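You operate a simulated robot arm through the tools that you are given. There is no shell and no other tool.

You run a simulated two-armed robot. Do the job below in one go: nothing can be reset, and whatever is moved stays where it is left.

Task
Fit the strainer cartridge and pump water up to the sink's red mark.
Fine: cartridge home in the inlet port, supply valve on, waste shut; valve off at the end. Where these are worked on the way, their far stop is far enough and under half their travel is too little: supply valve.

Only the result counts: the job must be done as asked and must still hold three seconds after the hand-in. Knocking over, shifting, dropping, spilling or breaking anything else fails it.

Robot
Two 6-joint arms with fingered hands on one trunk that stands fixed in place. Base frame: the origin is at the foot of the trunk, x ahead of it, y to its left, z up. Units: mm, degrees, N and s.
The left shoulder is at [20, 157, 829], the right one opposite. With the tool pointing down near the work surface each hand reaches from about 100 to 820 mm from the base axis, measured 20 degrees to its own side. Payload 4.1 kg a hand.
The TCP of each hand is the grasp point between the finger pads, 33 mm short of the fingertips. In the tool frame z runs along the fingers and y along their closing line. Largest opening 112 mm; the body of the gripper starts 39 mm behind the TCP. The gripper is a hand of 4 fingers: y runs from the thumb to the fingers, the wrist lies at [-16, -118, -200] in the tool frame, and closing takes about 1.5 s.
Orientation is that of the tool frame in the base frame, as a unit quaternion [x, y, z, w]. With the fingers straight down and the wrist toward the robot, the tool's x, y and z point along [0, 1, 0], [1, 0, 0] and [0, 0, -1] of the base frame.

Tools
- The arms move only by the tool arm_command. It takes "left_plan", "right_plan" or both (then of equal length, played together; a hand with none holds still); each is a list of rows, each a list of 7 numbers: the turn, a rotation vector about the tool's x, y, z in units of 90 degrees (1.0 is 90 degrees), then the shift along the tool's x, y, z in units of 200 mm (1.0 is 200 mm), then the finger opening in mm, from 0 to 112. In form: [[wx, wy, wz, dx, dy, dz, hand], ...]. A call has 1 to 20 rows; each row is the pose to reach, as a shift and turn from the pose commanded when the call began, along the tool's axes at that moment. A call with a number of a shift or a turn outside -1 to 1 is refused whole. A row lasts 0.2 s, in which the tool goes at most 50 mm and 8.6 degrees; a call with a longer step from one row to the next is refused whole, and so is a gripper value outside its range. A pose out of reach is approached as far as the arm can. The call stops where the force on the tool passes 70 N (or 10 N more than at its start, if that is more) or the arm is blocked; 0.2 s more then pass. Each finger travels about 72 mm/s and halts on what it meets, pressing with about 27 N; the grip force reading is that of the motor and also rises with nothing between the fingers. The clock runs only during rows and for 0.2 s after the last one: add rows that repeat a pose to give the fingers time. It gives the time, the measured TCP pose, the force on the tool (base axes), the opening and the grip force at its end, in the units of the frame above (readings bear some noise), with the torque about the TCP (base axes, N m) and any sound that the robot's microphone picked up.
- Cameras (640 x 400 px; columns grow to the right, rows downward): "scene" is now at [59.7, -10.3, 1467.2]; the picture's right is [-0.19, -0.98, 0.00], its down [-0.46, 0.09, -0.88] and it looks along [0.87, -0.17, -0.47] (base axes); focal length 334 px, centre (320, 200). "left" rides on the left gripper at [-66, -89, -130] in its tool frame; the picture's right is [-0.79, -0.29, 0.54], its down [0.55, -0.71, 0.44] and it looks along [0.26, 0.64, 0.72] (tool axes); focal length 247 px, centre (320, 200). "right" rides on the right gripper at [66, -89, -130] in its tool frame; the picture's right is [-0.79, 0.29, -0.54], its down [-0.55, -0.71, 0.44] and it looks along [-0.26, 0.64, 0.72] (tool axes); focal length 247 px, centre (320, 200). There is no depth. A picture from a camera that has moved, and an enlarged one, comes with that camera's place and axes in the base frame and with its lens. The place of the scene camera against the robot may be out by one fixed shift of up to 12 mm in any direction.
- camera(camera): a new picture of that camera. It takes no simulated time.
- preshape(shape, hand): the hand has 4 fingers and takes this shape, open, in about a second: jaw (thumb against the fingers, like two jaws); tri (thumb and two fingers); tip (a fingertip pinch); poke (one finger out to press); point (the index stretched); flat (the hand flat); cup (the hand cupped); fist (a fist). The gripper value then closes the fingers along that shape, each until it touches; the sizes above hold for jaw. It gives what a move gives, with no picture.
- head_to(pan, tilt): turns the head with the scene camera to pan (to the left, within 86 degrees either way) and tilt (down, from -29 to 69), counted from straight ahead of the robot. It gives what a move gives.
- close_up(camera, box): a new picture of the part [left, top, right, bottom] of that camera's present view, enlarged. It takes no simulated time.
- hand_in(): hands the job in; it is judged then, once.

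Nothing tells you positions but the pictures and the camera data. Unless the task says otherwise, let go and move clear before handing in.

The tools are called after ">>>" as name(argument=value, ...) on one line, values as JSON. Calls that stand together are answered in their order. arm_command: Moves the arms, as the interface text tells. Its arguments: {"type":"object","properties":{"left_plan":{"type":"array"},"right_plan":{"type":"array"}},"required":[]} The other tools are called the same way: preshape (shape, hand) gives the hand a shape; head_to (pan, tilt) turns the head that bears the scene camera; camera (camera) takes a picture; close_up (camera, box) takes an enlarged picture of a part of a camera's view; hand_in () hands the job in.

At the start:

```text
time_s: 0.0
left_tool_pos: [309.0, 87.5, 1340.7]
left_ee_rot: [0.751, 0.66, 0.0, 0.0]
left_ft_force: [0.0, 0.2, -0.6]
left_wrist_torque: [-0.02, 0.01, -0.04]
left_grip_width: 111.5
left_grasp_force: 0.1
left_shape: jaw
right_tool_pos: [333.7, -205.0, 1340.9]
right_ee_rot: [0.751, 0.66, 0.0, -0.001]
right_ft_force: [0.6, -0.6, -0.7]
right_wrist_torque: [0.02, 0.02, 0.0]
right_grip_width: 111.5
right_grasp_force: 0.1
right_shape: jaw
head pan, tilt: [-11.1, 28.0]
```

scene: 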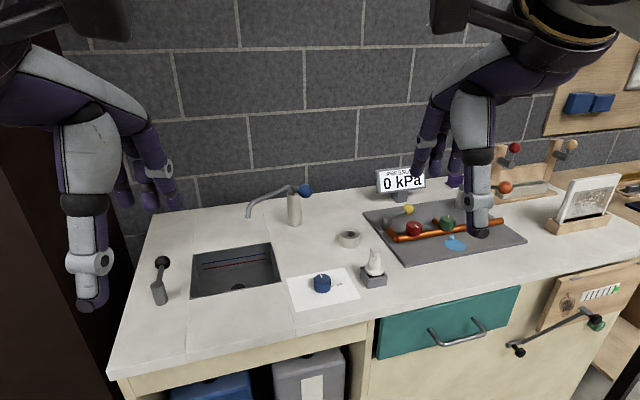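
right: 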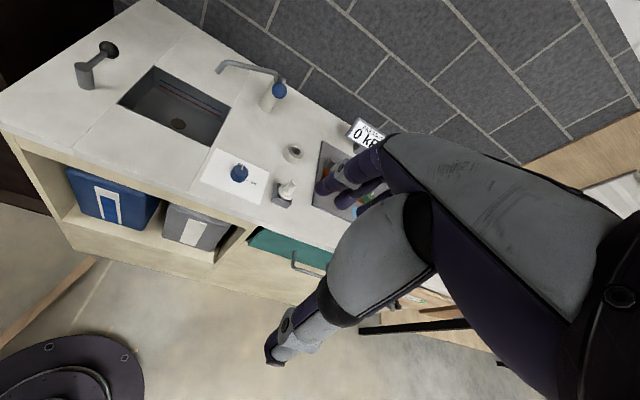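
left: 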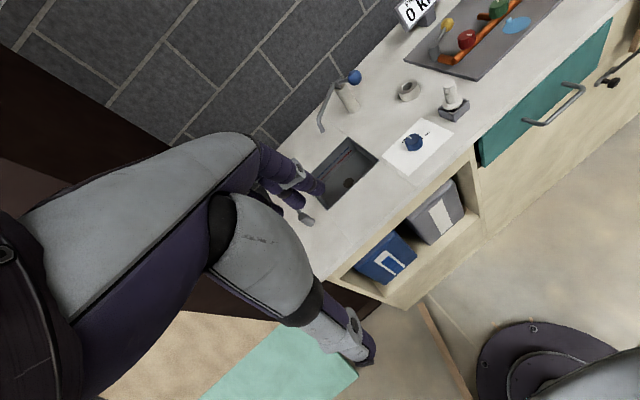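

I see a workbench with a sink, faucet, a lever pump at left, a cartridge on a stand perhaps, a tray with coloured valves, and a gauge. I'll take close-ups before moving anything.

>>> close_up(camera="scene", box=[120, 160, 420, 348])

>>> close_up(camera="scene", box=[350, 150, 550, 275])

>>> close_up(camera="scene", box=[480, 80, 640, 380])

>>> close_up(camera="scene", box=[270, 240, 420, 334])

```text
2.13 times, centred on (270, 254) of scene
camera zoom: at [59.7, -10.3, 1467.2], right [-0.19, -0.98, 0.0], down [-0.46, 0.09, -0.88], along [0.87, -0.17, -0.47], focal length 710 px, centre (426, 85)
```

zoom: 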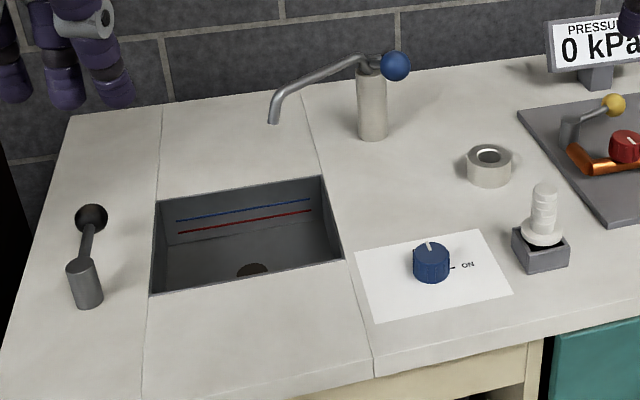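

```text
3.20 times, centred on (450, 212) of scene
camera zoom: at [59.7, -10.3, 1467.2], right [-0.19, -0.98, 0.0], down [-0.46, 0.09, -0.88], along [0.87, -0.17, -0.47], focal length 1067 px, centre (-96, 160)
```

zoom: 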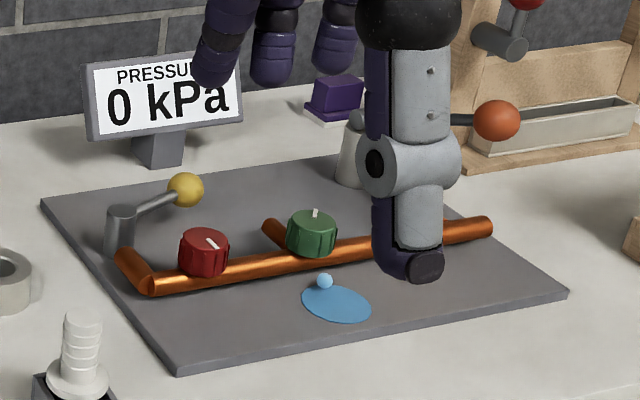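

```text
1.33 times, centred on (560, 230) of scene
camera zoom: at [59.7, -10.3, 1467.2], right [-0.19, -0.98, 0.0], down [-0.46, 0.09, -0.88], along [0.87, -0.17, -0.47], focal length 445 px, centre (0, 160)
```

zoom: 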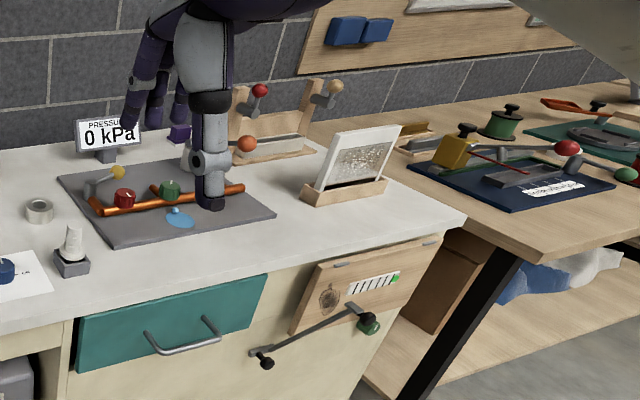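

```text
4.26 times, centred on (345, 287) of scene
camera zoom: at [59.7, -10.3, 1467.2], right [-0.19, -0.98, 0.0], down [-0.46, 0.09, -0.88], along [0.87, -0.17, -0.47], focal length 1419 px, centre (214, -170)
```

zoom: 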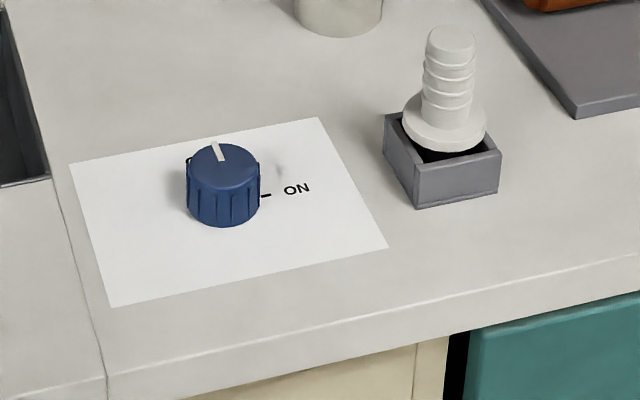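

The blue knob with the ON mark looks like the supply valve, and the white ribbed piece in the grey box the cartridge. I need a closer look at the lever on the left, the faucet with the blue ball, the ring and the sink.

>>> close_up(camera="scene", box=[140, 235, 220, 320])

>>> close_up(camera="scene", box=[235, 170, 375, 258])

>>> close_up(camera="scene", box=[180, 230, 300, 310])

>>> close_up(camera="right", box=[60, 20, 220, 150])

>>> close_up(camera="right", box=[190, 40, 350, 220])

>>> close_up(camera="left", box=[280, 50, 480, 230])

```text
4.71 times, centred on (180, 278) of scene
camera zoom: at [59.7, -10.3, 1467.2], right [-0.19, -0.98, 0.0], down [-0.46, 0.09, -0.88], along [0.87, -0.17, -0.47], focal length 1569 px, centre (979, -165)
```

zoom: 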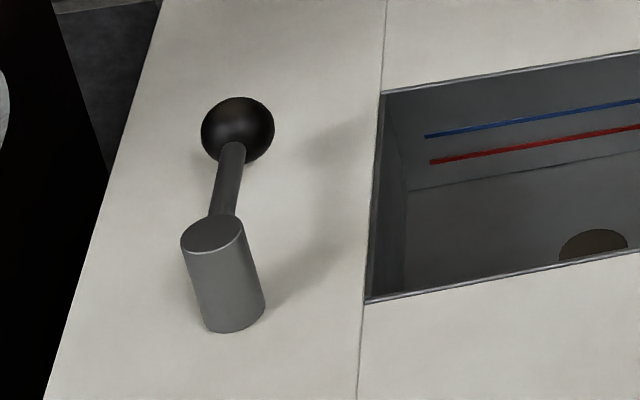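

```text
4.55 times, centred on (305, 214) of scene
camera zoom: at [59.7, -10.3, 1467.2], right [-0.19, -0.98, 0.0], down [-0.46, 0.09, -0.88], along [0.87, -0.17, -0.47], focal length 1516 px, centre (388, 136)
```

zoom: 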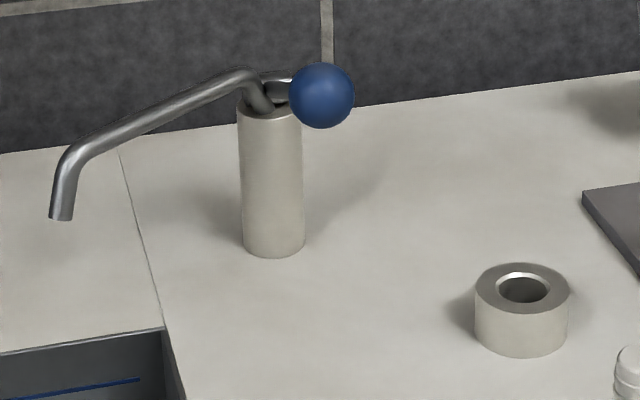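

```text
5.00 times, centred on (240, 270) of scene
camera zoom: at [59.7, -10.3, 1467.2], right [-0.19, -0.98, 0.0], down [-0.46, 0.09, -0.88], along [0.87, -0.17, -0.47], focal length 1668 px, centre (720, -150)
```

zoom: 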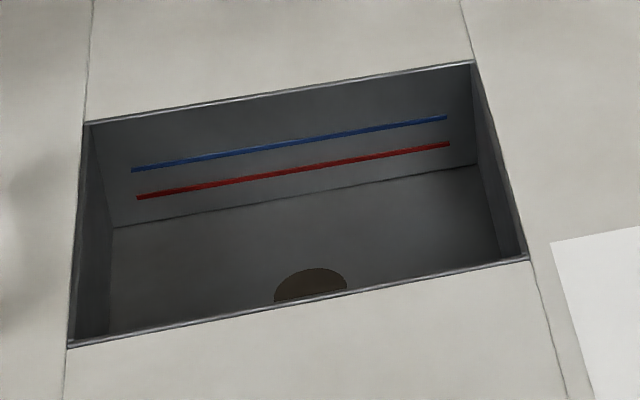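

```text
3.08 times, centred on (140, 85) of right
camera zoom: at [255.3, -129.7, 1469.7], right [0.18, -0.82, 0.54], down [-0.77, -0.46, -0.44], along [0.61, -0.34, -0.72], focal length 760 px, centre (874, 554)
```

zoom: 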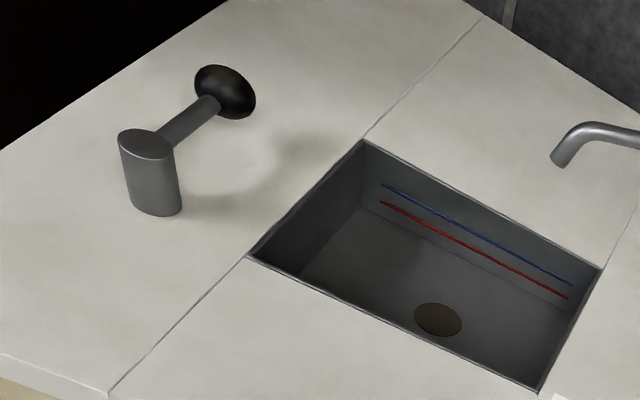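

```text
2.22 times, centred on (270, 130) of right
camera zoom: at [255.3, -129.7, 1469.7], right [0.18, -0.82, 0.54], down [-0.77, -0.46, -0.44], along [0.61, -0.34, -0.72], focal length 549 px, centre (431, 356)
```

zoom: 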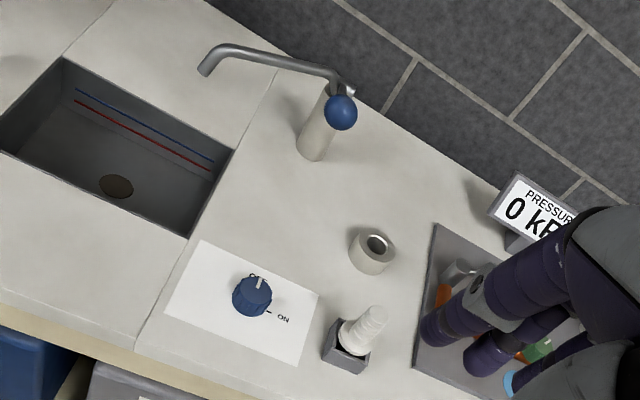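

```text
2.22 times, centred on (380, 140) of left
camera zoom: at [212.4, 33.3, 1469.9], right [-0.39, -0.75, -0.54], down [-0.63, 0.64, -0.44], along [0.67, 0.17, -0.72], focal length 549 px, centre (187, 333)
```

zoom: 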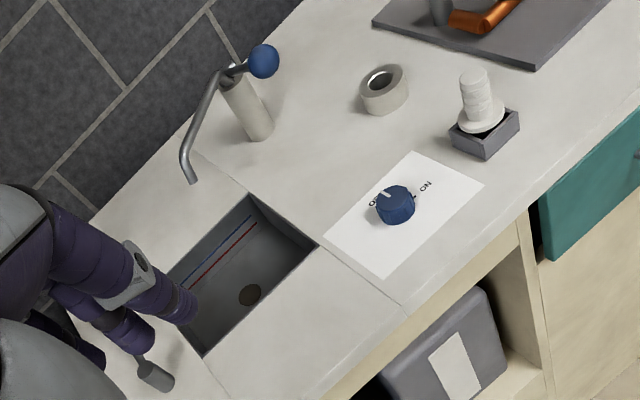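

The counter seems to lie near z 890–920, with the knob, cartridge and ring about 650–850 mm ahead, but the triangulation is rough. I'll bring both hands lower and square them up for better stereo views, staying well above everything.

>>> arm_command(left_plan=[[0, 0, -0.02, 0.074, 0.082, 0.141, 112], [0, 0, -0.04, 0.147, 0.164, 0.282, 112], [0, 0, -0.06, 0.221, 0.247, 0.423, 112], [0, 0, -0.075, 0.294, 0.329, 0.564, 112], [0, 0, -0.082, 0.368, 0.411, 0.705, 112], [0, 0, -0.082, 0.368, 0.411, 0.705, 112]], right_plan=[[0, 0, -0.02, 0.017, 0.095, 0.161, 112], [0, 0, -0.04, 0.035, 0.19, 0.322, 112], [0, 0, -0.06, 0.052, 0.284, 0.483, 112], [0, 0, -0.075, 0.07, 0.379, 0.644, 112], [0, 0, -0.082, 0.087, 0.474, 0.805, 112], [0, 0, -0.082, 0.087, 0.474, 0.805, 112]])

>>> camera(camera="right")

>>> camera(camera="left")

>>> camera(camera="scene")

```text
time_s: 1.4
left_tool_pos: [400.3, 150.3, 1199.8]
left_ee_rot: [0.707, 0.707, 0.0, -0.001]
left_ft_force: [0.0, 0.0, 0.3]
left_wrist_torque: [-0.01, -0.01, 0.05]
left_grip_width: 111.4
left_grasp_force: 0.0
left_shape: jaw
right_tool_pos: [431.1, -199.5, 1179.9]
right_ee_rot: [0.707, 0.708, 0.0, 0.001]
right_ft_force: [-0.4, -0.4, -0.9]
right_wrist_torque: [0.01, 0.0, 0.01]
right_grip_width: 111.8
right_grasp_force: 0.1
right_shape: jaw
head pan, tilt: [-11.1, 28.0]
```

```text
taken
camera right: at [343.3, -135.5, 1308.8], right [0.29, -0.79, 0.54], down [-0.71, -0.55, -0.44], along [0.64, -0.26, -0.72], focal length 247 px, centre (320, 200)
```

right: 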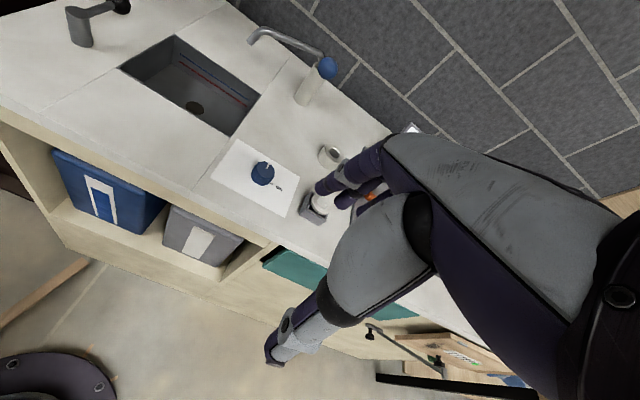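

```text
taken
camera left: at [311.5, 84.5, 1329.8], right [-0.29, -0.79, -0.54], down [-0.71, 0.55, -0.44], along [0.64, 0.26, -0.72], focal length 247 px, centre (320, 200)
```

left: 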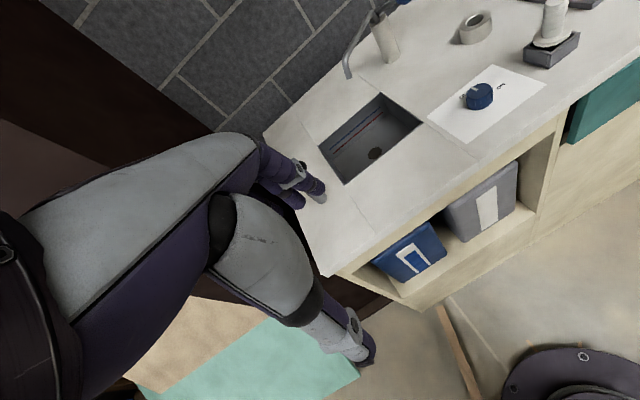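

```text
taken
```

scene: 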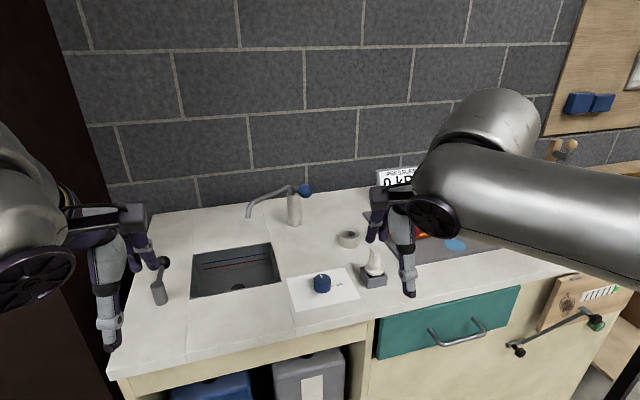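

Both hands are now squared up and nothing has been touched. I'll take close-ups from the two wrist cameras to triangulate the knob, ring, cartridge, levers and sink.

>>> close_up(camera="right", box=[200, 110, 360, 240])

>>> close_up(camera="right", box=[50, 0, 370, 150])

>>> close_up(camera="left", box=[420, 0, 640, 150])

>>> close_up(camera="left", box=[250, 0, 450, 220])

```text
3.08 times, centred on (280, 175) of right
camera zoom: at [343.3, -135.5, 1308.8], right [0.29, -0.79, 0.54], down [-0.71, -0.55, -0.44], along [0.64, -0.26, -0.72], focal length 760 px, centre (443, 277)
```

zoom: 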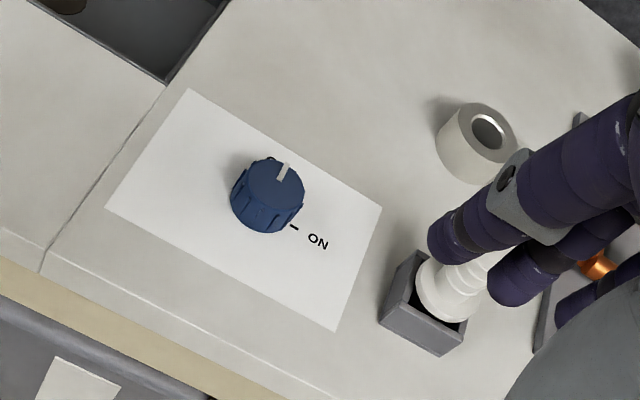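

```text
2.00 times, centred on (210, 75) of right
camera zoom: at [343.3, -135.5, 1308.8], right [0.29, -0.79, 0.54], down [-0.71, -0.55, -0.44], along [0.64, -0.26, -0.72], focal length 494 px, centre (540, 450)
```

zoom: 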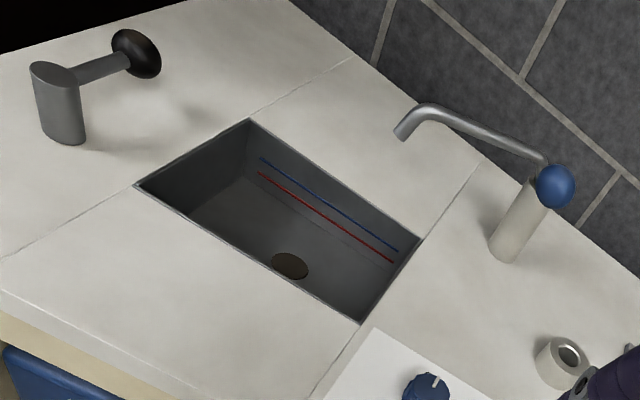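

```text
2.67 times, centred on (530, 75) of left
camera zoom: at [311.5, 84.5, 1329.8], right [-0.29, -0.79, -0.54], down [-0.71, 0.55, -0.44], along [0.64, 0.26, -0.72], focal length 659 px, centre (-240, 533)
```

zoom: 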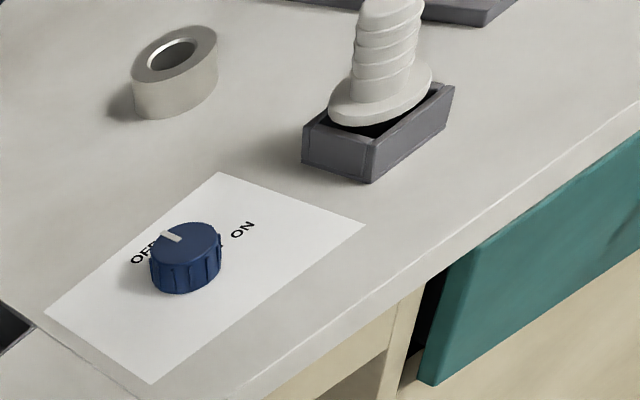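

```text
1.82 times, centred on (350, 110) of left
camera zoom: at [311.5, 84.5, 1329.8], right [-0.29, -0.79, -0.54], down [-0.71, 0.55, -0.44], along [0.64, 0.26, -0.72], focal length 449 px, centre (266, 364)
```

zoom: 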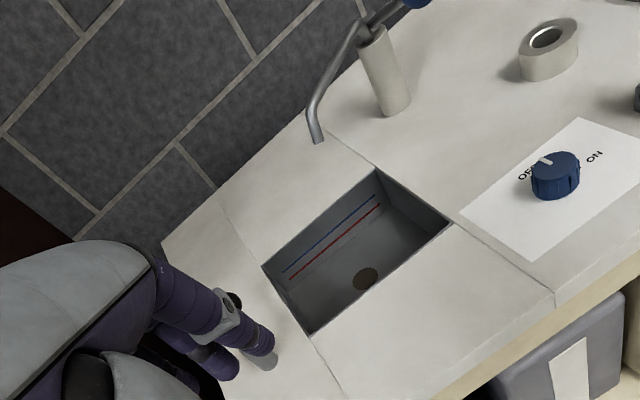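

Counter comes out at z≈903, knob centre about (657,-139) with its top at 940, ring about (826,-254) with its top at 942, and cartridge about (662,-272) with its flange at 940. I want to see what is under the cartridge flange and inside the port, plus how the levers are built.

>>> close_up(camera="scene", box=[350, 240, 400, 290])

>>> close_up(camera="scene", box=[330, 220, 370, 255])

>>> close_up(camera="left", box=[515, 0, 595, 75])

>>> close_up(camera="right", box=[60, 0, 140, 50])

>>> close_up(camera="right", box=[240, 20, 350, 120])

>>> close_up(camera="scene", box=[240, 175, 320, 235])

```text
8.00 times, centred on (375, 265) of scene
camera zoom: at [59.5, -10.3, 1467.2], right [-0.19, -0.98, 0.0], down [-0.46, 0.09, -0.88], along [0.87, -0.17, -0.47], focal length 2668 px, centre (-120, -320)
```

zoom: 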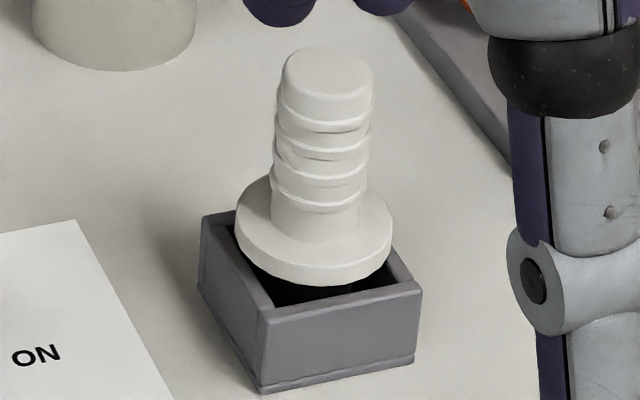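

```text
11.43 times, centred on (350, 238) of scene
camera zoom: at [59.5, -10.3, 1467.2], right [-0.19, -0.98, 0.0], down [-0.46, 0.09, -0.88], along [0.87, -0.17, -0.47], focal length 3812 px, centre (-23, -229)
```

zoom: 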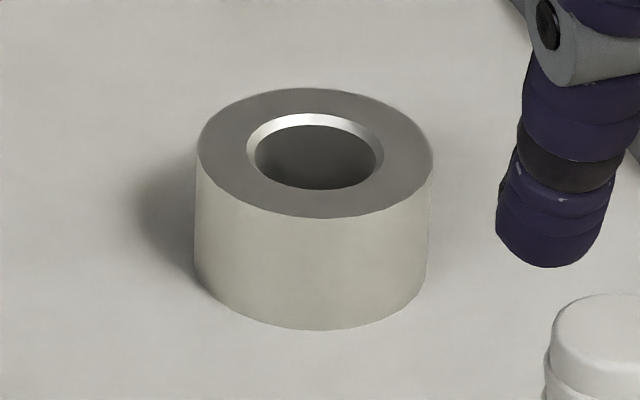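

```text
5.33 times, centred on (555, 38) of left
camera zoom: at [311.5, 84.5, 1329.8], right [-0.29, -0.79, -0.54], down [-0.71, 0.55, -0.44], along [0.64, 0.26, -0.72], focal length 1317 px, centre (-933, 1067)
```

zoom: 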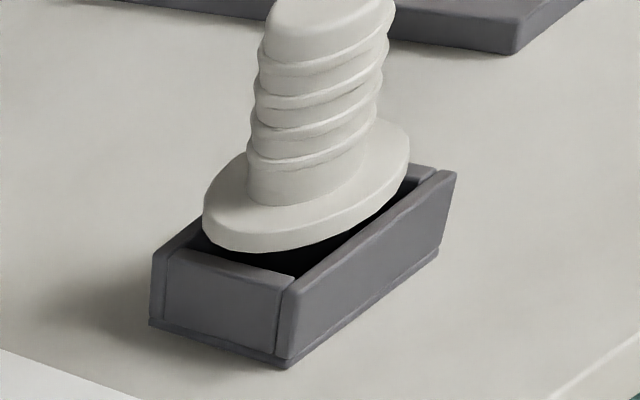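

```text
8.00 times, centred on (100, 25) of right
camera zoom: at [343.3, -135.5, 1308.8], right [0.29, -0.79, 0.54], down [-0.71, -0.55, -0.44], along [0.64, -0.26, -0.72], focal length 1976 px, centre (2080, 1600)
```

zoom: 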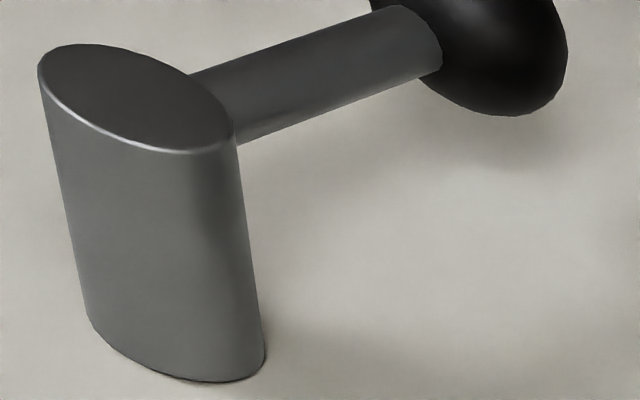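

```text
4.00 times, centred on (295, 70) of right
camera zoom: at [343.3, -135.5, 1308.8], right [0.29, -0.79, 0.54], down [-0.71, -0.55, -0.44], along [0.64, -0.26, -0.72], focal length 988 px, centre (420, 720)
```

zoom: 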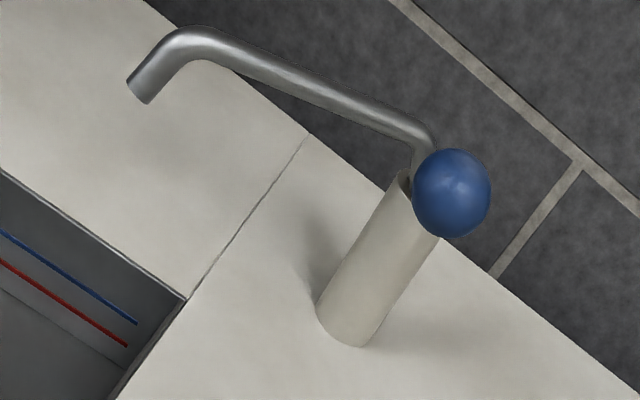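

```text
6.67 times, centred on (280, 205) of scene
camera zoom: at [59.5, -10.3, 1467.2], right [-0.19, -0.98, 0.0], down [-0.46, 0.09, -0.88], along [0.87, -0.17, -0.47], focal length 2223 px, centre (587, 167)
```

zoom: 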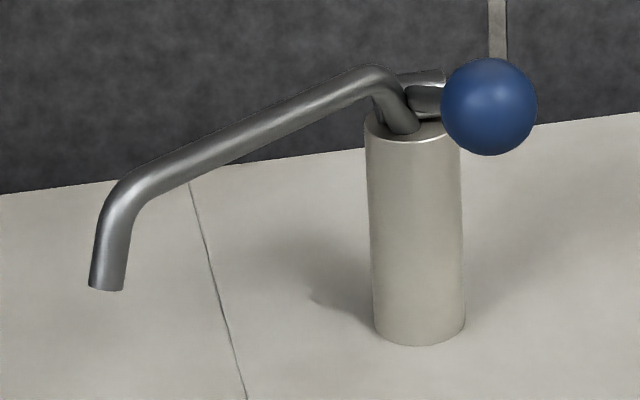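

The blue ball sits on a ~180 mm arm that rises from the spout column toward the robot, so it is most likely the pump handle. The black-ball lever left of the sink is a level arm on a post, probably the waste. I'll inspect the drain and the lever for markings.

>>> close_up(camera="scene", box=[205, 255, 275, 300])

>>> close_up(camera="right", box=[165, 75, 225, 125])

>>> close_up(camera="left", box=[350, 130, 400, 170])

>>> close_up(camera="scene", box=[130, 240, 200, 320])

>>> close_up(camera="scene", box=[100, 200, 400, 390])

```text
8.89 times, centred on (240, 278) of scene
camera zoom: at [59.5, -10.3, 1467.2], right [-0.19, -0.98, 0.0], down [-0.46, 0.09, -0.88], along [0.87, -0.17, -0.47], focal length 2964 px, centre (1031, -489)
```

zoom: 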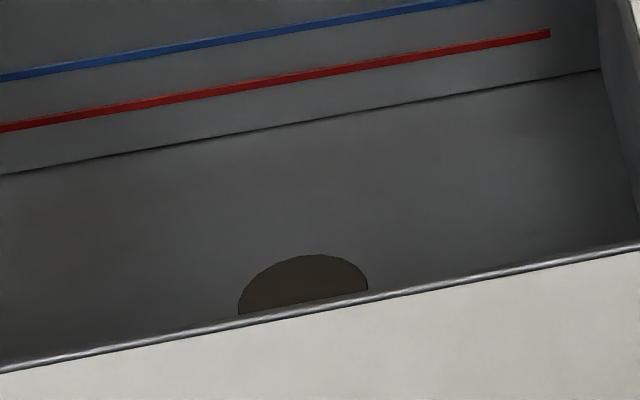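

```text
8.00 times, centred on (195, 100) of right
camera zoom: at [343.3, -135.5, 1308.8], right [0.29, -0.79, 0.54], down [-0.71, -0.55, -0.44], along [0.64, -0.26, -0.72], focal length 1976 px, centre (1320, 1000)
```

zoom: 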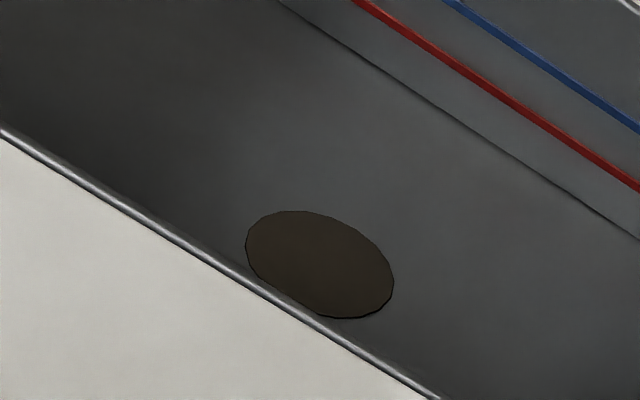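

```text
10.00 times, centred on (375, 150) of left
camera zoom: at [311.5, 84.5, 1329.8], right [-0.29, -0.79, -0.54], down [-0.71, 0.55, -0.44], along [0.64, 0.26, -0.72], focal length 2470 px, centre (-230, 700)
```

zoom: 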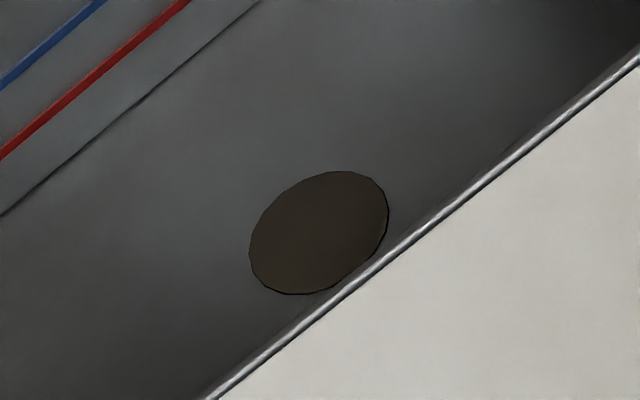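

```text
5.00 times, centred on (165, 280) of scene
camera zoom: at [59.5, -10.3, 1467.2], right [-0.19, -0.98, 0.0], down [-0.46, 0.09, -0.88], along [0.87, -0.17, -0.47], focal length 1668 px, centre (1095, -200)
```

zoom: 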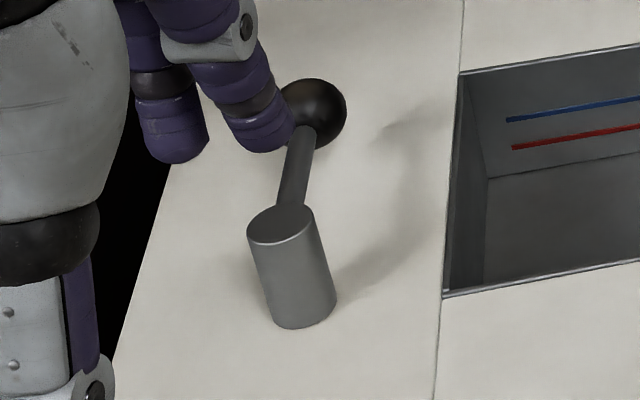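

```text
2.11 times, centred on (250, 295) of scene
camera zoom: at [59.5, -10.3, 1467.2], right [-0.19, -0.98, 0.0], down [-0.46, 0.09, -0.88], along [0.87, -0.17, -0.47], focal length 702 px, centre (467, 0)
```

zoom: 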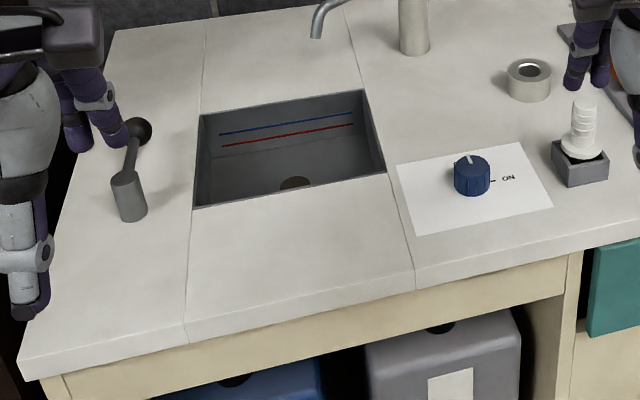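

No label shows on the waste lever, so I'll judge the waste by whether water stays in the sink. Before grasping I want to see the shape of the hand itself.

>>> close_up(camera="scene", box=[345, 150, 475, 310])

>>> close_up(camera="right", box=[250, 100, 640, 400])

>>> close_up(camera="scene", box=[0, 180, 180, 370])

```text
2.50 times, centred on (410, 230) of scene
camera zoom: at [59.5, -10.3, 1467.2], right [-0.19, -0.98, 0.0], down [-0.46, 0.09, -0.88], along [0.87, -0.17, -0.47], focal length 834 px, centre (95, 125)
```

zoom: 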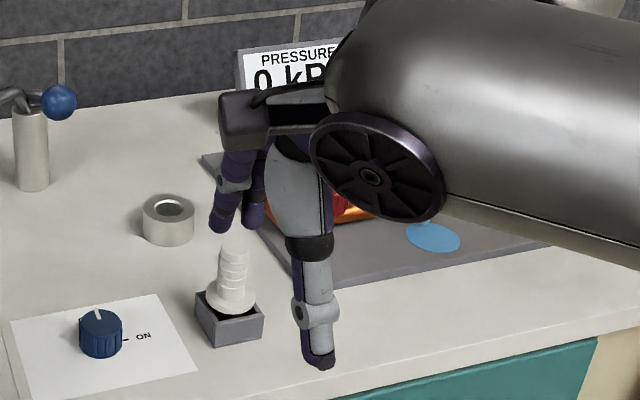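

```text
1.33 times, centred on (445, 250) of right
camera zoom: at [343.3, -135.5, 1308.8], right [0.29, -0.79, 0.54], down [-0.71, -0.55, -0.44], along [0.64, -0.26, -0.72], focal length 329 px, centre (153, 133)
```

zoom: 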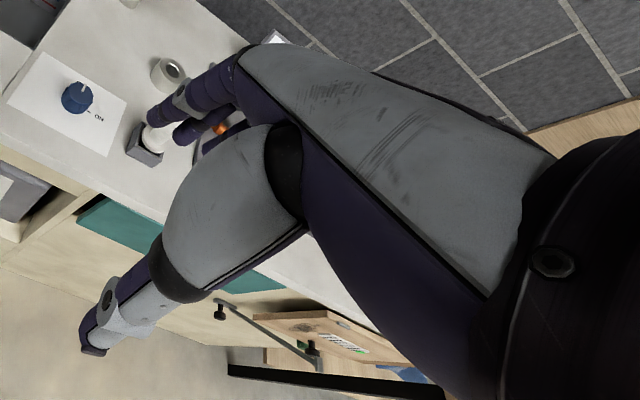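

```text
2.11 times, centred on (90, 275) of scene
camera zoom: at [59.5, -10.3, 1467.2], right [-0.19, -0.98, 0.0], down [-0.46, 0.09, -0.88], along [0.87, -0.17, -0.47], focal length 702 px, centre (804, 42)
```

zoom: 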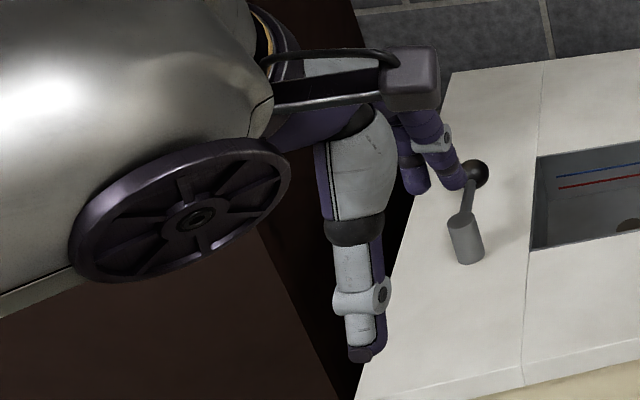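

The hand has a long grey thumb on the robot side and purple fingers opposite. The ring looks too far for a straight-down grip, so I'll try a tilted right-hand pose (palm facing left, fingers forward and down) at a safe height and look at the finger layout.

>>> arm_command(right_plan=[[-0.04, 0.04, 0.069, -0.012, 0.034, 0.012, 112], [-0.08, 0.08, 0.138, -0.023, 0.068, 0.023, 112], [-0.12, 0.12, 0.207, -0.035, 0.103, 0.035, 112], [-0.16, 0.16, 0.277, -0.046, 0.137, 0.046, 112], [-0.2, 0.2, 0.346, -0.058, 0.171, 0.058, 112], [-0.24, 0.24, 0.415, -0.069, 0.205, 0.069, 112], [-0.279, 0.279, 0.484, -0.081, 0.24, 0.081, 112], [-0.319, 0.319, 0.553, -0.092, 0.274, 0.092, 112], [-0.359, 0.359, 0.622, -0.104, 0.308, 0.104, 112], [-0.399, 0.399, 0.692, -0.115, 0.342, 0.115, 112], [-0.439, 0.439, 0.761, -0.127, 0.377, 0.127, 112], [-0.479, 0.479, 0.83, -0.138, 0.411, 0.138, 112], [-0.519, 0.519, 0.899, -0.15, 0.445, 0.15, 112], [-0.519, 0.519, 0.899, -0.15, 0.445, 0.15, 112]])

>>> camera(camera="scene")

>>> camera(camera="right")

```text
time_s: 4.4
left_tool_pos: [400.1, 150.6, 1200.5]
left_ee_rot: [0.707, 0.707, 0.001, -0.001]
left_ft_force: [-0.4, -0.9, 1.2]
left_wrist_torque: [0.03, -0.03, 0.05]
left_grip_width: 111.9
left_grasp_force: 0.0
left_shape: jaw
right_tool_pos: [550.3, -256.5, 1249.8]
right_ee_rot: [0.868, 0.001, 0.496, 0.0]
right_ft_force: [-0.1, 0.3, 0.0]
right_wrist_torque: [0.02, 0.0, 0.0]
right_grip_width: 111.8
right_grasp_force: 0.1
right_shape: jaw
right hand out of reach, approached as far as the arm can: row 11, 12, 13, 14
head pan, tilt: [-11.1, 28.0]
```

```text
taken
```

scene: 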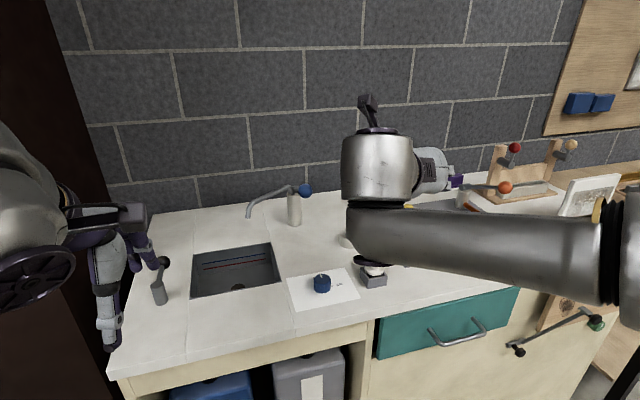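

```text
taken
camera right: at [470.8, -168.5, 1372.5], right [-0.87, -0.29, -0.41], down [0.09, 0.71, -0.7], along [0.49, -0.64, -0.59], focal length 247 px, centre (320, 200)
```

right: 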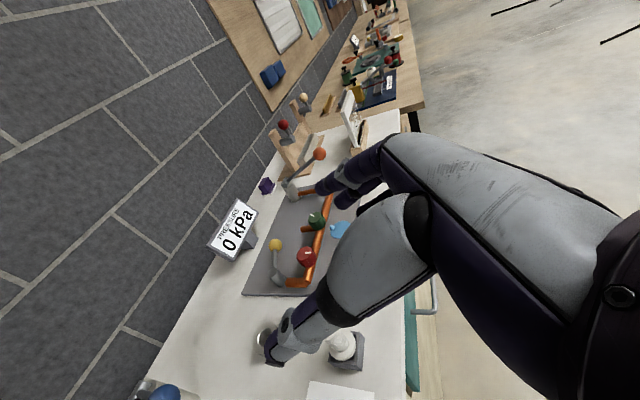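

The tilted orientation was reached, but it stopped at (550,-256,1250) because that pose was too close in for the arm. I'll make a small forward test move to see where commands count from and whether this orientation works farther out.

>>> arm_command(right_plan=[[0, 0, 0, 0.051, 0, 0.086, 112], [0, 0, 0, 0.101, 0, 0.172, 112], [0, 0, 0, 0.152, 0, 0.258, 112], [0, 0, 0, 0.152, 0, 0.258, 112]])

```text
time_s: 5.4
left_tool_pos: [400.6, 148.6, 1199.6]
left_ee_rot: [0.707, 0.708, 0.0, 0.0]
left_ft_force: [-0.4, -0.8, -0.3]
left_wrist_torque: [-0.02, 0.01, 0.01]
left_grip_width: 111.6
left_grasp_force: 0.1
left_shape: jaw
right_tool_pos: [608.9, -256.8, 1251.7]
right_ee_rot: [0.866, 0.001, 0.5, 0.0]
right_ft_force: [-0.1, 0.9, 0.3]
right_wrist_torque: [-0.01, -0.01, -0.01]
right_grip_width: 112.0
right_grasp_force: 0.1
right_shape: jaw
head pan, tilt: [-11.1, 28.0]
```

Commands count from where the arm actually stopped, and farther out the pose is fine. I'll carry the tilted hand on toward a spot above the ring to test the reach there.

>>> arm_command(right_plan=[[0, 0, 0, -0.048, 0, 0.2, 112], [0, 0, 0, -0.096, 0, 0.4, 112], [0, 0, 0, -0.144, 0, 0.605, 112], [0, 0, 0, -0.19, 0, 0.8, 112], [0, 0, 0, -0.238, 0, 1.0, 112], [0, 0, 0, -0.238, 0, 1.0, 112]])

>>> camera(camera="scene")

>>> camera(camera="right")

>>> camera(camera="left")

```text
time_s: 6.8
left_tool_pos: [401.2, 149.3, 1200.0]
left_ee_rot: [0.708, 0.707, 0.0, 0.0]
left_ft_force: [-0.9, -0.1, -0.6]
left_wrist_torque: [0.01, 0.0, 0.0]
left_grip_width: 111.8
left_grasp_force: 0.2
left_shape: jaw
right_tool_pos: [768.3, -255.3, 1122.1]
right_ee_rot: [0.867, 0.0, 0.499, 0.0]
right_ft_force: [-0.3, 0.2, 0.2]
right_wrist_torque: [-0.02, 0.02, 0.03]
right_grip_width: 111.9
right_grasp_force: 0.0
right_shape: jaw
right hand out of reach, approached as far as the arm can: row 2, 3, 4, 5, 6
head pan, tilt: [-11.1, 28.0]
```

```text
taken
```

scene: 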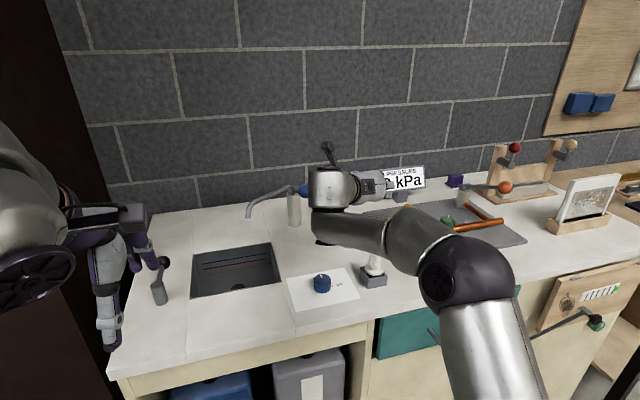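

```text
taken
camera right: at [690.1, -167.5, 1243.8], right [-0.86, -0.29, -0.41], down [0.1, 0.71, -0.7], along [0.49, -0.64, -0.59], focal length 247 px, centre (320, 200)
```

right: 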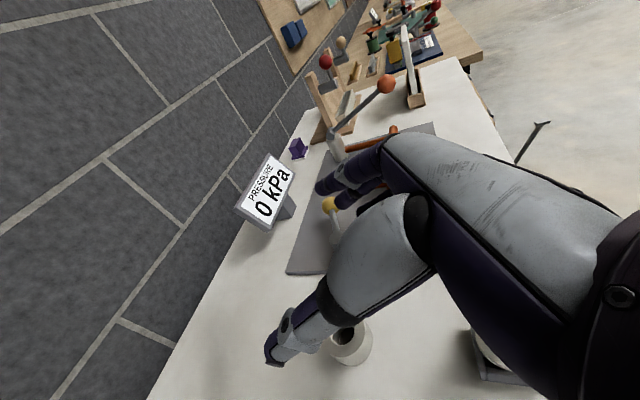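

```text
taken
camera left: at [311.3, 84.4, 1330.1], right [-0.29, -0.79, -0.54], down [-0.71, 0.55, -0.44], along [0.64, 0.26, -0.72], focal length 247 px, centre (320, 200)
```

left: 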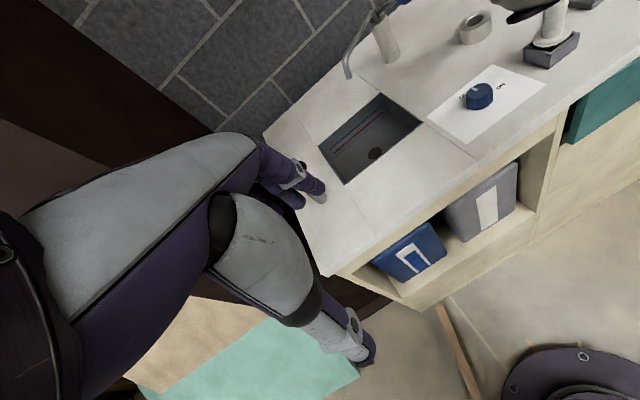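

The arm stopped at (768,-255,1122), near some joint limit rather than full stretch. I'll test whether it can go down and forward toward the ring, keeping the fingers above it.

>>> arm_command(right_plan=[[0, 0, 0, -0.053, 0, 0.114, 112], [0, 0, 0, -0.105, 0, 0.228, 112], [0, 0, 0, -0.158, 0, 0.342, 112], [0, 0, 0, -0.21, 0, 0.456, 112], [0, 0, 0, -0.21, 0, 0.456, 112]])

>>> camera(camera="right")

>>> camera(camera="scene")

```text
time_s: 8.0
left_tool_pos: [401.4, 150.2, 1200.0]
left_ee_rot: [0.707, 0.707, 0.001, 0.0]
left_ft_force: [-0.3, 0.2, 0.2]
left_wrist_torque: [-0.05, -0.03, -0.05]
left_grip_width: 111.8
left_grasp_force: 0.0
left_shape: jaw
right_tool_pos: [827.1, -255.5, 1040.1]
right_ee_rot: [0.866, 0.001, 0.5, -0.001]
right_ft_force: [-0.8, 0.2, -0.4]
right_wrist_torque: [-0.01, 0.0, 0.04]
right_grip_width: 111.7
right_grasp_force: 0.1
right_shape: jaw
right hand out of reach, approached as far as the arm can: row 2
head pan, tilt: [-11.1, 28.0]
```

```text
taken
camera right: at [747.1, -167.8, 1161.7], right [-0.86, -0.29, -0.42], down [0.1, 0.71, -0.7], along [0.5, -0.64, -0.58], focal length 247 px, centre (320, 200)
```

right: 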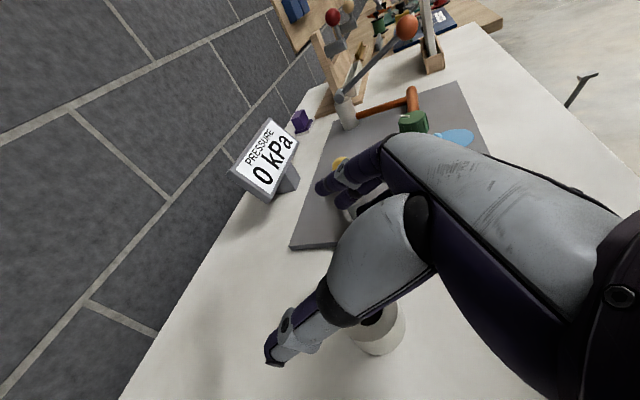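

```text
taken
```

scene: 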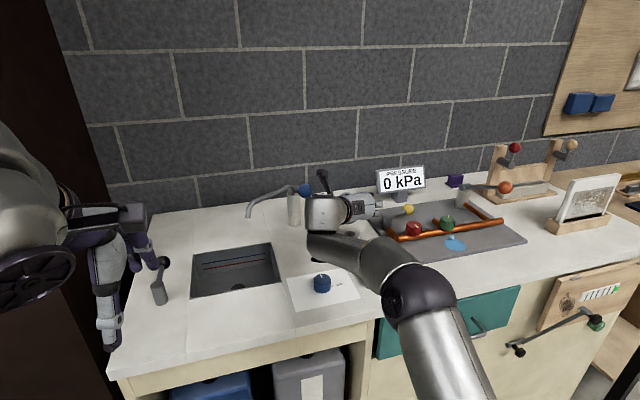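

The tilted right hand can reach right over the ring at (827,-255,1040). I'll look closely at the fingers to learn their spread.

>>> close_up(camera="right", box=[250, 120, 450, 370])

>>> close_up(camera="scene", box=[295, 160, 435, 280])

>>> close_up(camera="left", box=[280, 130, 400, 230])

```text
1.60 times, centred on (350, 245) of right
camera zoom: at [747.1, -167.8, 1161.7], right [-0.86, -0.29, -0.42], down [0.1, 0.71, -0.7], along [0.5, -0.64, -0.58], focal length 395 px, centre (272, 128)
```

zoom: 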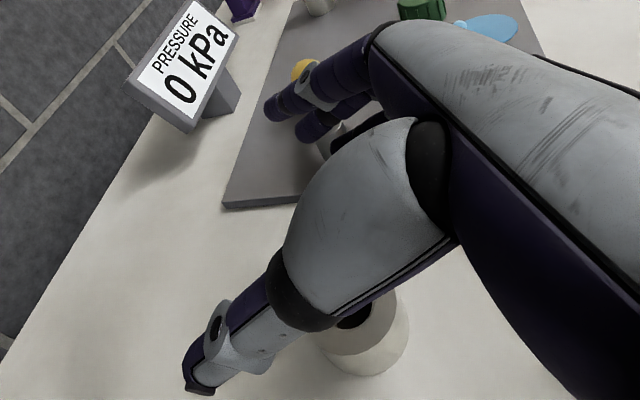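

```text
3.33 times, centred on (365, 220) of scene
camera zoom: at [59.6, -10.3, 1467.2], right [-0.19, -0.98, 0.0], down [-0.46, 0.09, -0.88], along [0.87, -0.17, -0.47], focal length 1112 px, centre (170, 133)
```

zoom: 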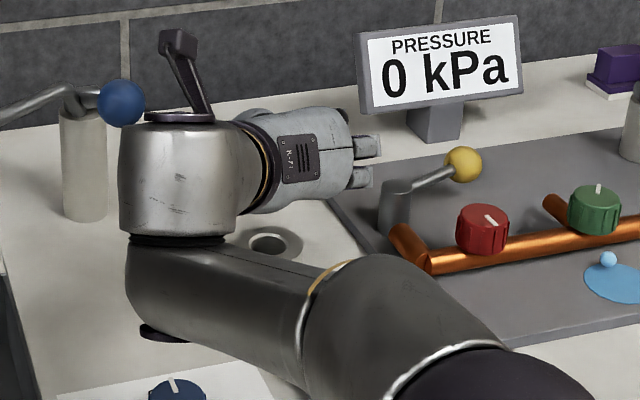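

```text
4.00 times, centred on (340, 180) of left
camera zoom: at [311.4, 84.4, 1330.1], right [-0.29, -0.79, -0.54], down [-0.71, 0.55, -0.44], along [0.64, 0.26, -0.72], focal length 988 px, centre (240, 280)
```

zoom: 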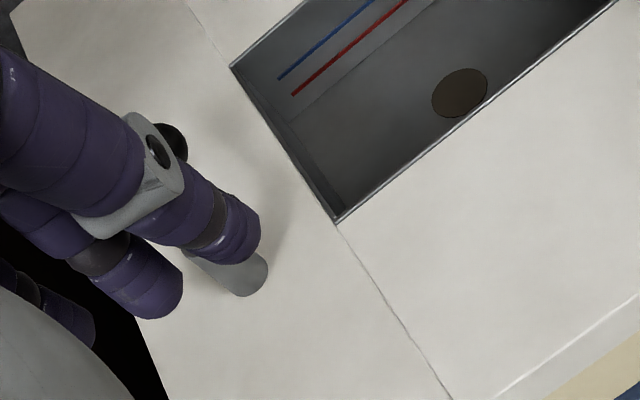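

In jaw shape three fingers stand about 24 mm apart, which would foul the flange in a tilted grip. I'll back off and try the fingertip-pinch shape to see how it sits.

>>> arm_command(right_plan=[[0, 0, 0, 0.053, 0, -0.114, 112], [0, 0, 0, 0.105, 0, -0.228, 112], [0, 0, 0, 0.158, 0, -0.342, 112], [0, 0, 0, 0.21, 0, -0.456, 112]])

>>> preshape(shape="tip", hand="right")

>>> camera(camera="right")

>>> camera(camera="scene")

```text
time_s: 9.0
left_tool_pos: [400.9, 149.9, 1200.2]
left_ee_rot: [0.707, 0.708, 0.0, 0.0]
left_ft_force: [-0.6, -0.3, -0.2]
left_wrist_torque: [-0.02, 0.0, 0.01]
left_grip_width: 111.7
left_grasp_force: 0.0
left_shape: jaw
right_tool_pos: [769.5, -255.8, 1122.5]
right_ee_rot: [0.867, 0.0, 0.499, 0.0]
right_ft_force: [0.8, 0.6, -0.4]
right_wrist_torque: [-0.04, 0.02, 0.02]
right_grip_width: 111.7
right_grasp_force: 0.0
right_shape: jaw
head pan, tilt: [-11.1, 28.0]
```

```text
time_s: 9.9
left_tool_pos: [399.8, 150.8, 1199.5]
left_ee_rot: [0.707, 0.707, 0.0, 0.0]
left_ft_force: [0.1, -0.3, 0.7]
left_wrist_torque: [-0.02, 0.0, -0.04]
left_grip_width: 111.6
left_grasp_force: 0.0
left_shape: jaw
right_tool_pos: [768.9, -256.8, 1122.6]
right_ee_rot: [0.866, 0.001, 0.499, 0.0]
right_ft_force: [0.0, 0.3, -0.2]
right_wrist_torque: [-0.02, 0.02, -0.03]
right_grip_width: 112.0
right_grasp_force: 0.0
right_shape: tip
head pan, tilt: [-11.1, 28.0]
```

```text
taken
camera right: at [690.7, -168.7, 1243.6], right [-0.86, -0.29, -0.41], down [0.1, 0.71, -0.7], along [0.5, -0.64, -0.59], focal length 247 px, centre (320, 200)
```

right: 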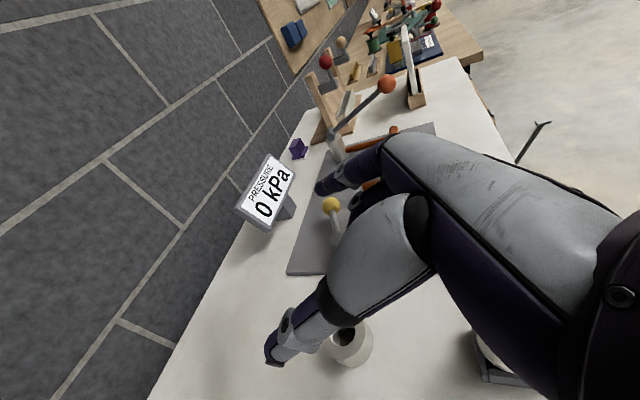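

```text
taken
```

scene: 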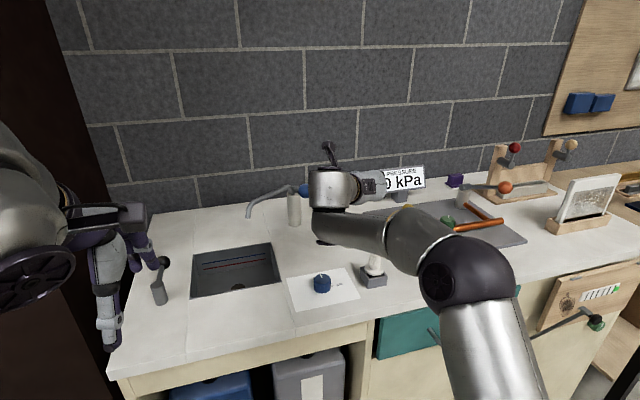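

"Tip" leaves only thumb and index, offset from each other. I'll look at "tri" (thumb between two fingers), which should grip the round handle more steadily.

>>> preshape(shape="tri", hand="right")

>>> close_up(camera="right", box=[240, 120, 440, 370])

>>> arm_command(right_plan=[[0, 0, 0, 0, 0, 0, 90], [0, 0, 0, 0, 0, 0, 70], [0, 0, 0, 0, 0, 0, 50], [0, 0, 0, 0, 0, 0, 32], [0, 0, 0, 0, 0, 0, 32], [0, 0, 0, 0, 0, 0, 32], [0, 0, 0, 0, 0, 0, 32]])

>>> close_up(camera="right", box=[240, 120, 440, 370])

```text
time_s: 10.8
left_tool_pos: [400.0, 149.5, 1200.9]
left_ee_rot: [0.707, 0.707, -0.001, 0.0]
left_ft_force: [0.4, 0.2, 0.1]
left_wrist_torque: [-0.01, 0.03, 0.0]
left_grip_width: 111.8
left_grasp_force: 0.2
left_shape: jaw
right_tool_pos: [769.3, -257.1, 1121.9]
right_ee_rot: [0.867, 0.001, 0.499, -0.001]
right_ft_force: [-0.1, 0.3, 0.0]
right_wrist_torque: [0.02, 0.02, -0.01]
right_grip_width: 111.9
right_grasp_force: 0.1
right_shape: tri
head pan, tilt: [-11.1, 28.0]
```

```text
1.60 times, centred on (340, 245) of right
camera zoom: at [690.7, -168.7, 1243.6], right [-0.86, -0.29, -0.41], down [0.1, 0.71, -0.7], along [0.5, -0.64, -0.59], focal length 395 px, centre (288, 128)
```

zoom: 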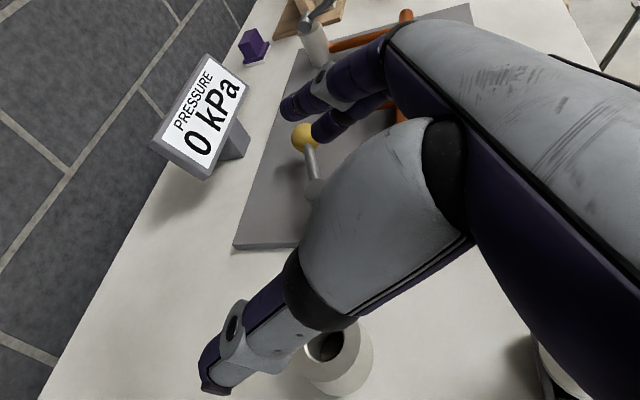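

```text
time_s: 12.4
left_tool_pos: [400.6, 150.2, 1199.5]
left_ee_rot: [0.707, 0.707, -0.001, -0.001]
left_ft_force: [0.7, -0.5, -0.1]
left_wrist_torque: [-0.01, 0.01, -0.03]
left_grip_width: 111.6
left_grasp_force: 0.0
left_shape: jaw
right_tool_pos: [768.7, -257.0, 1122.0]
right_ee_rot: [0.867, 0.0, 0.499, 0.0]
right_ft_force: [-0.2, -0.2, -0.1]
right_wrist_torque: [-0.01, -0.03, 0.03]
right_grip_width: 32.4
right_grasp_force: 0.0
right_shape: tri
head pan, tilt: [-11.1, 28.0]
```

```text
1.60 times, centred on (340, 245) of right
camera zoom: at [690.6, -168.7, 1243.8], right [-0.86, -0.29, -0.41], down [0.1, 0.71, -0.7], along [0.5, -0.64, -0.59], focal length 395 px, centre (288, 128)
```

zoom: 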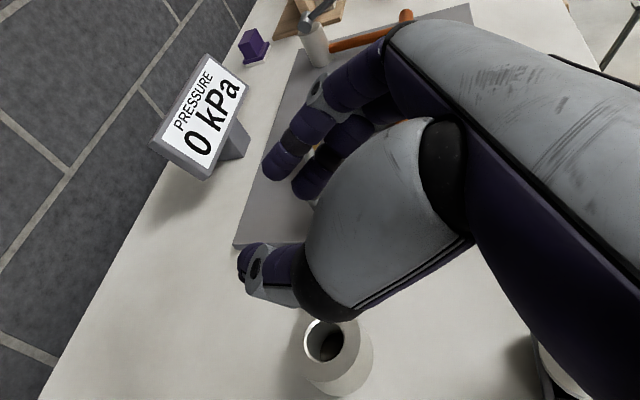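

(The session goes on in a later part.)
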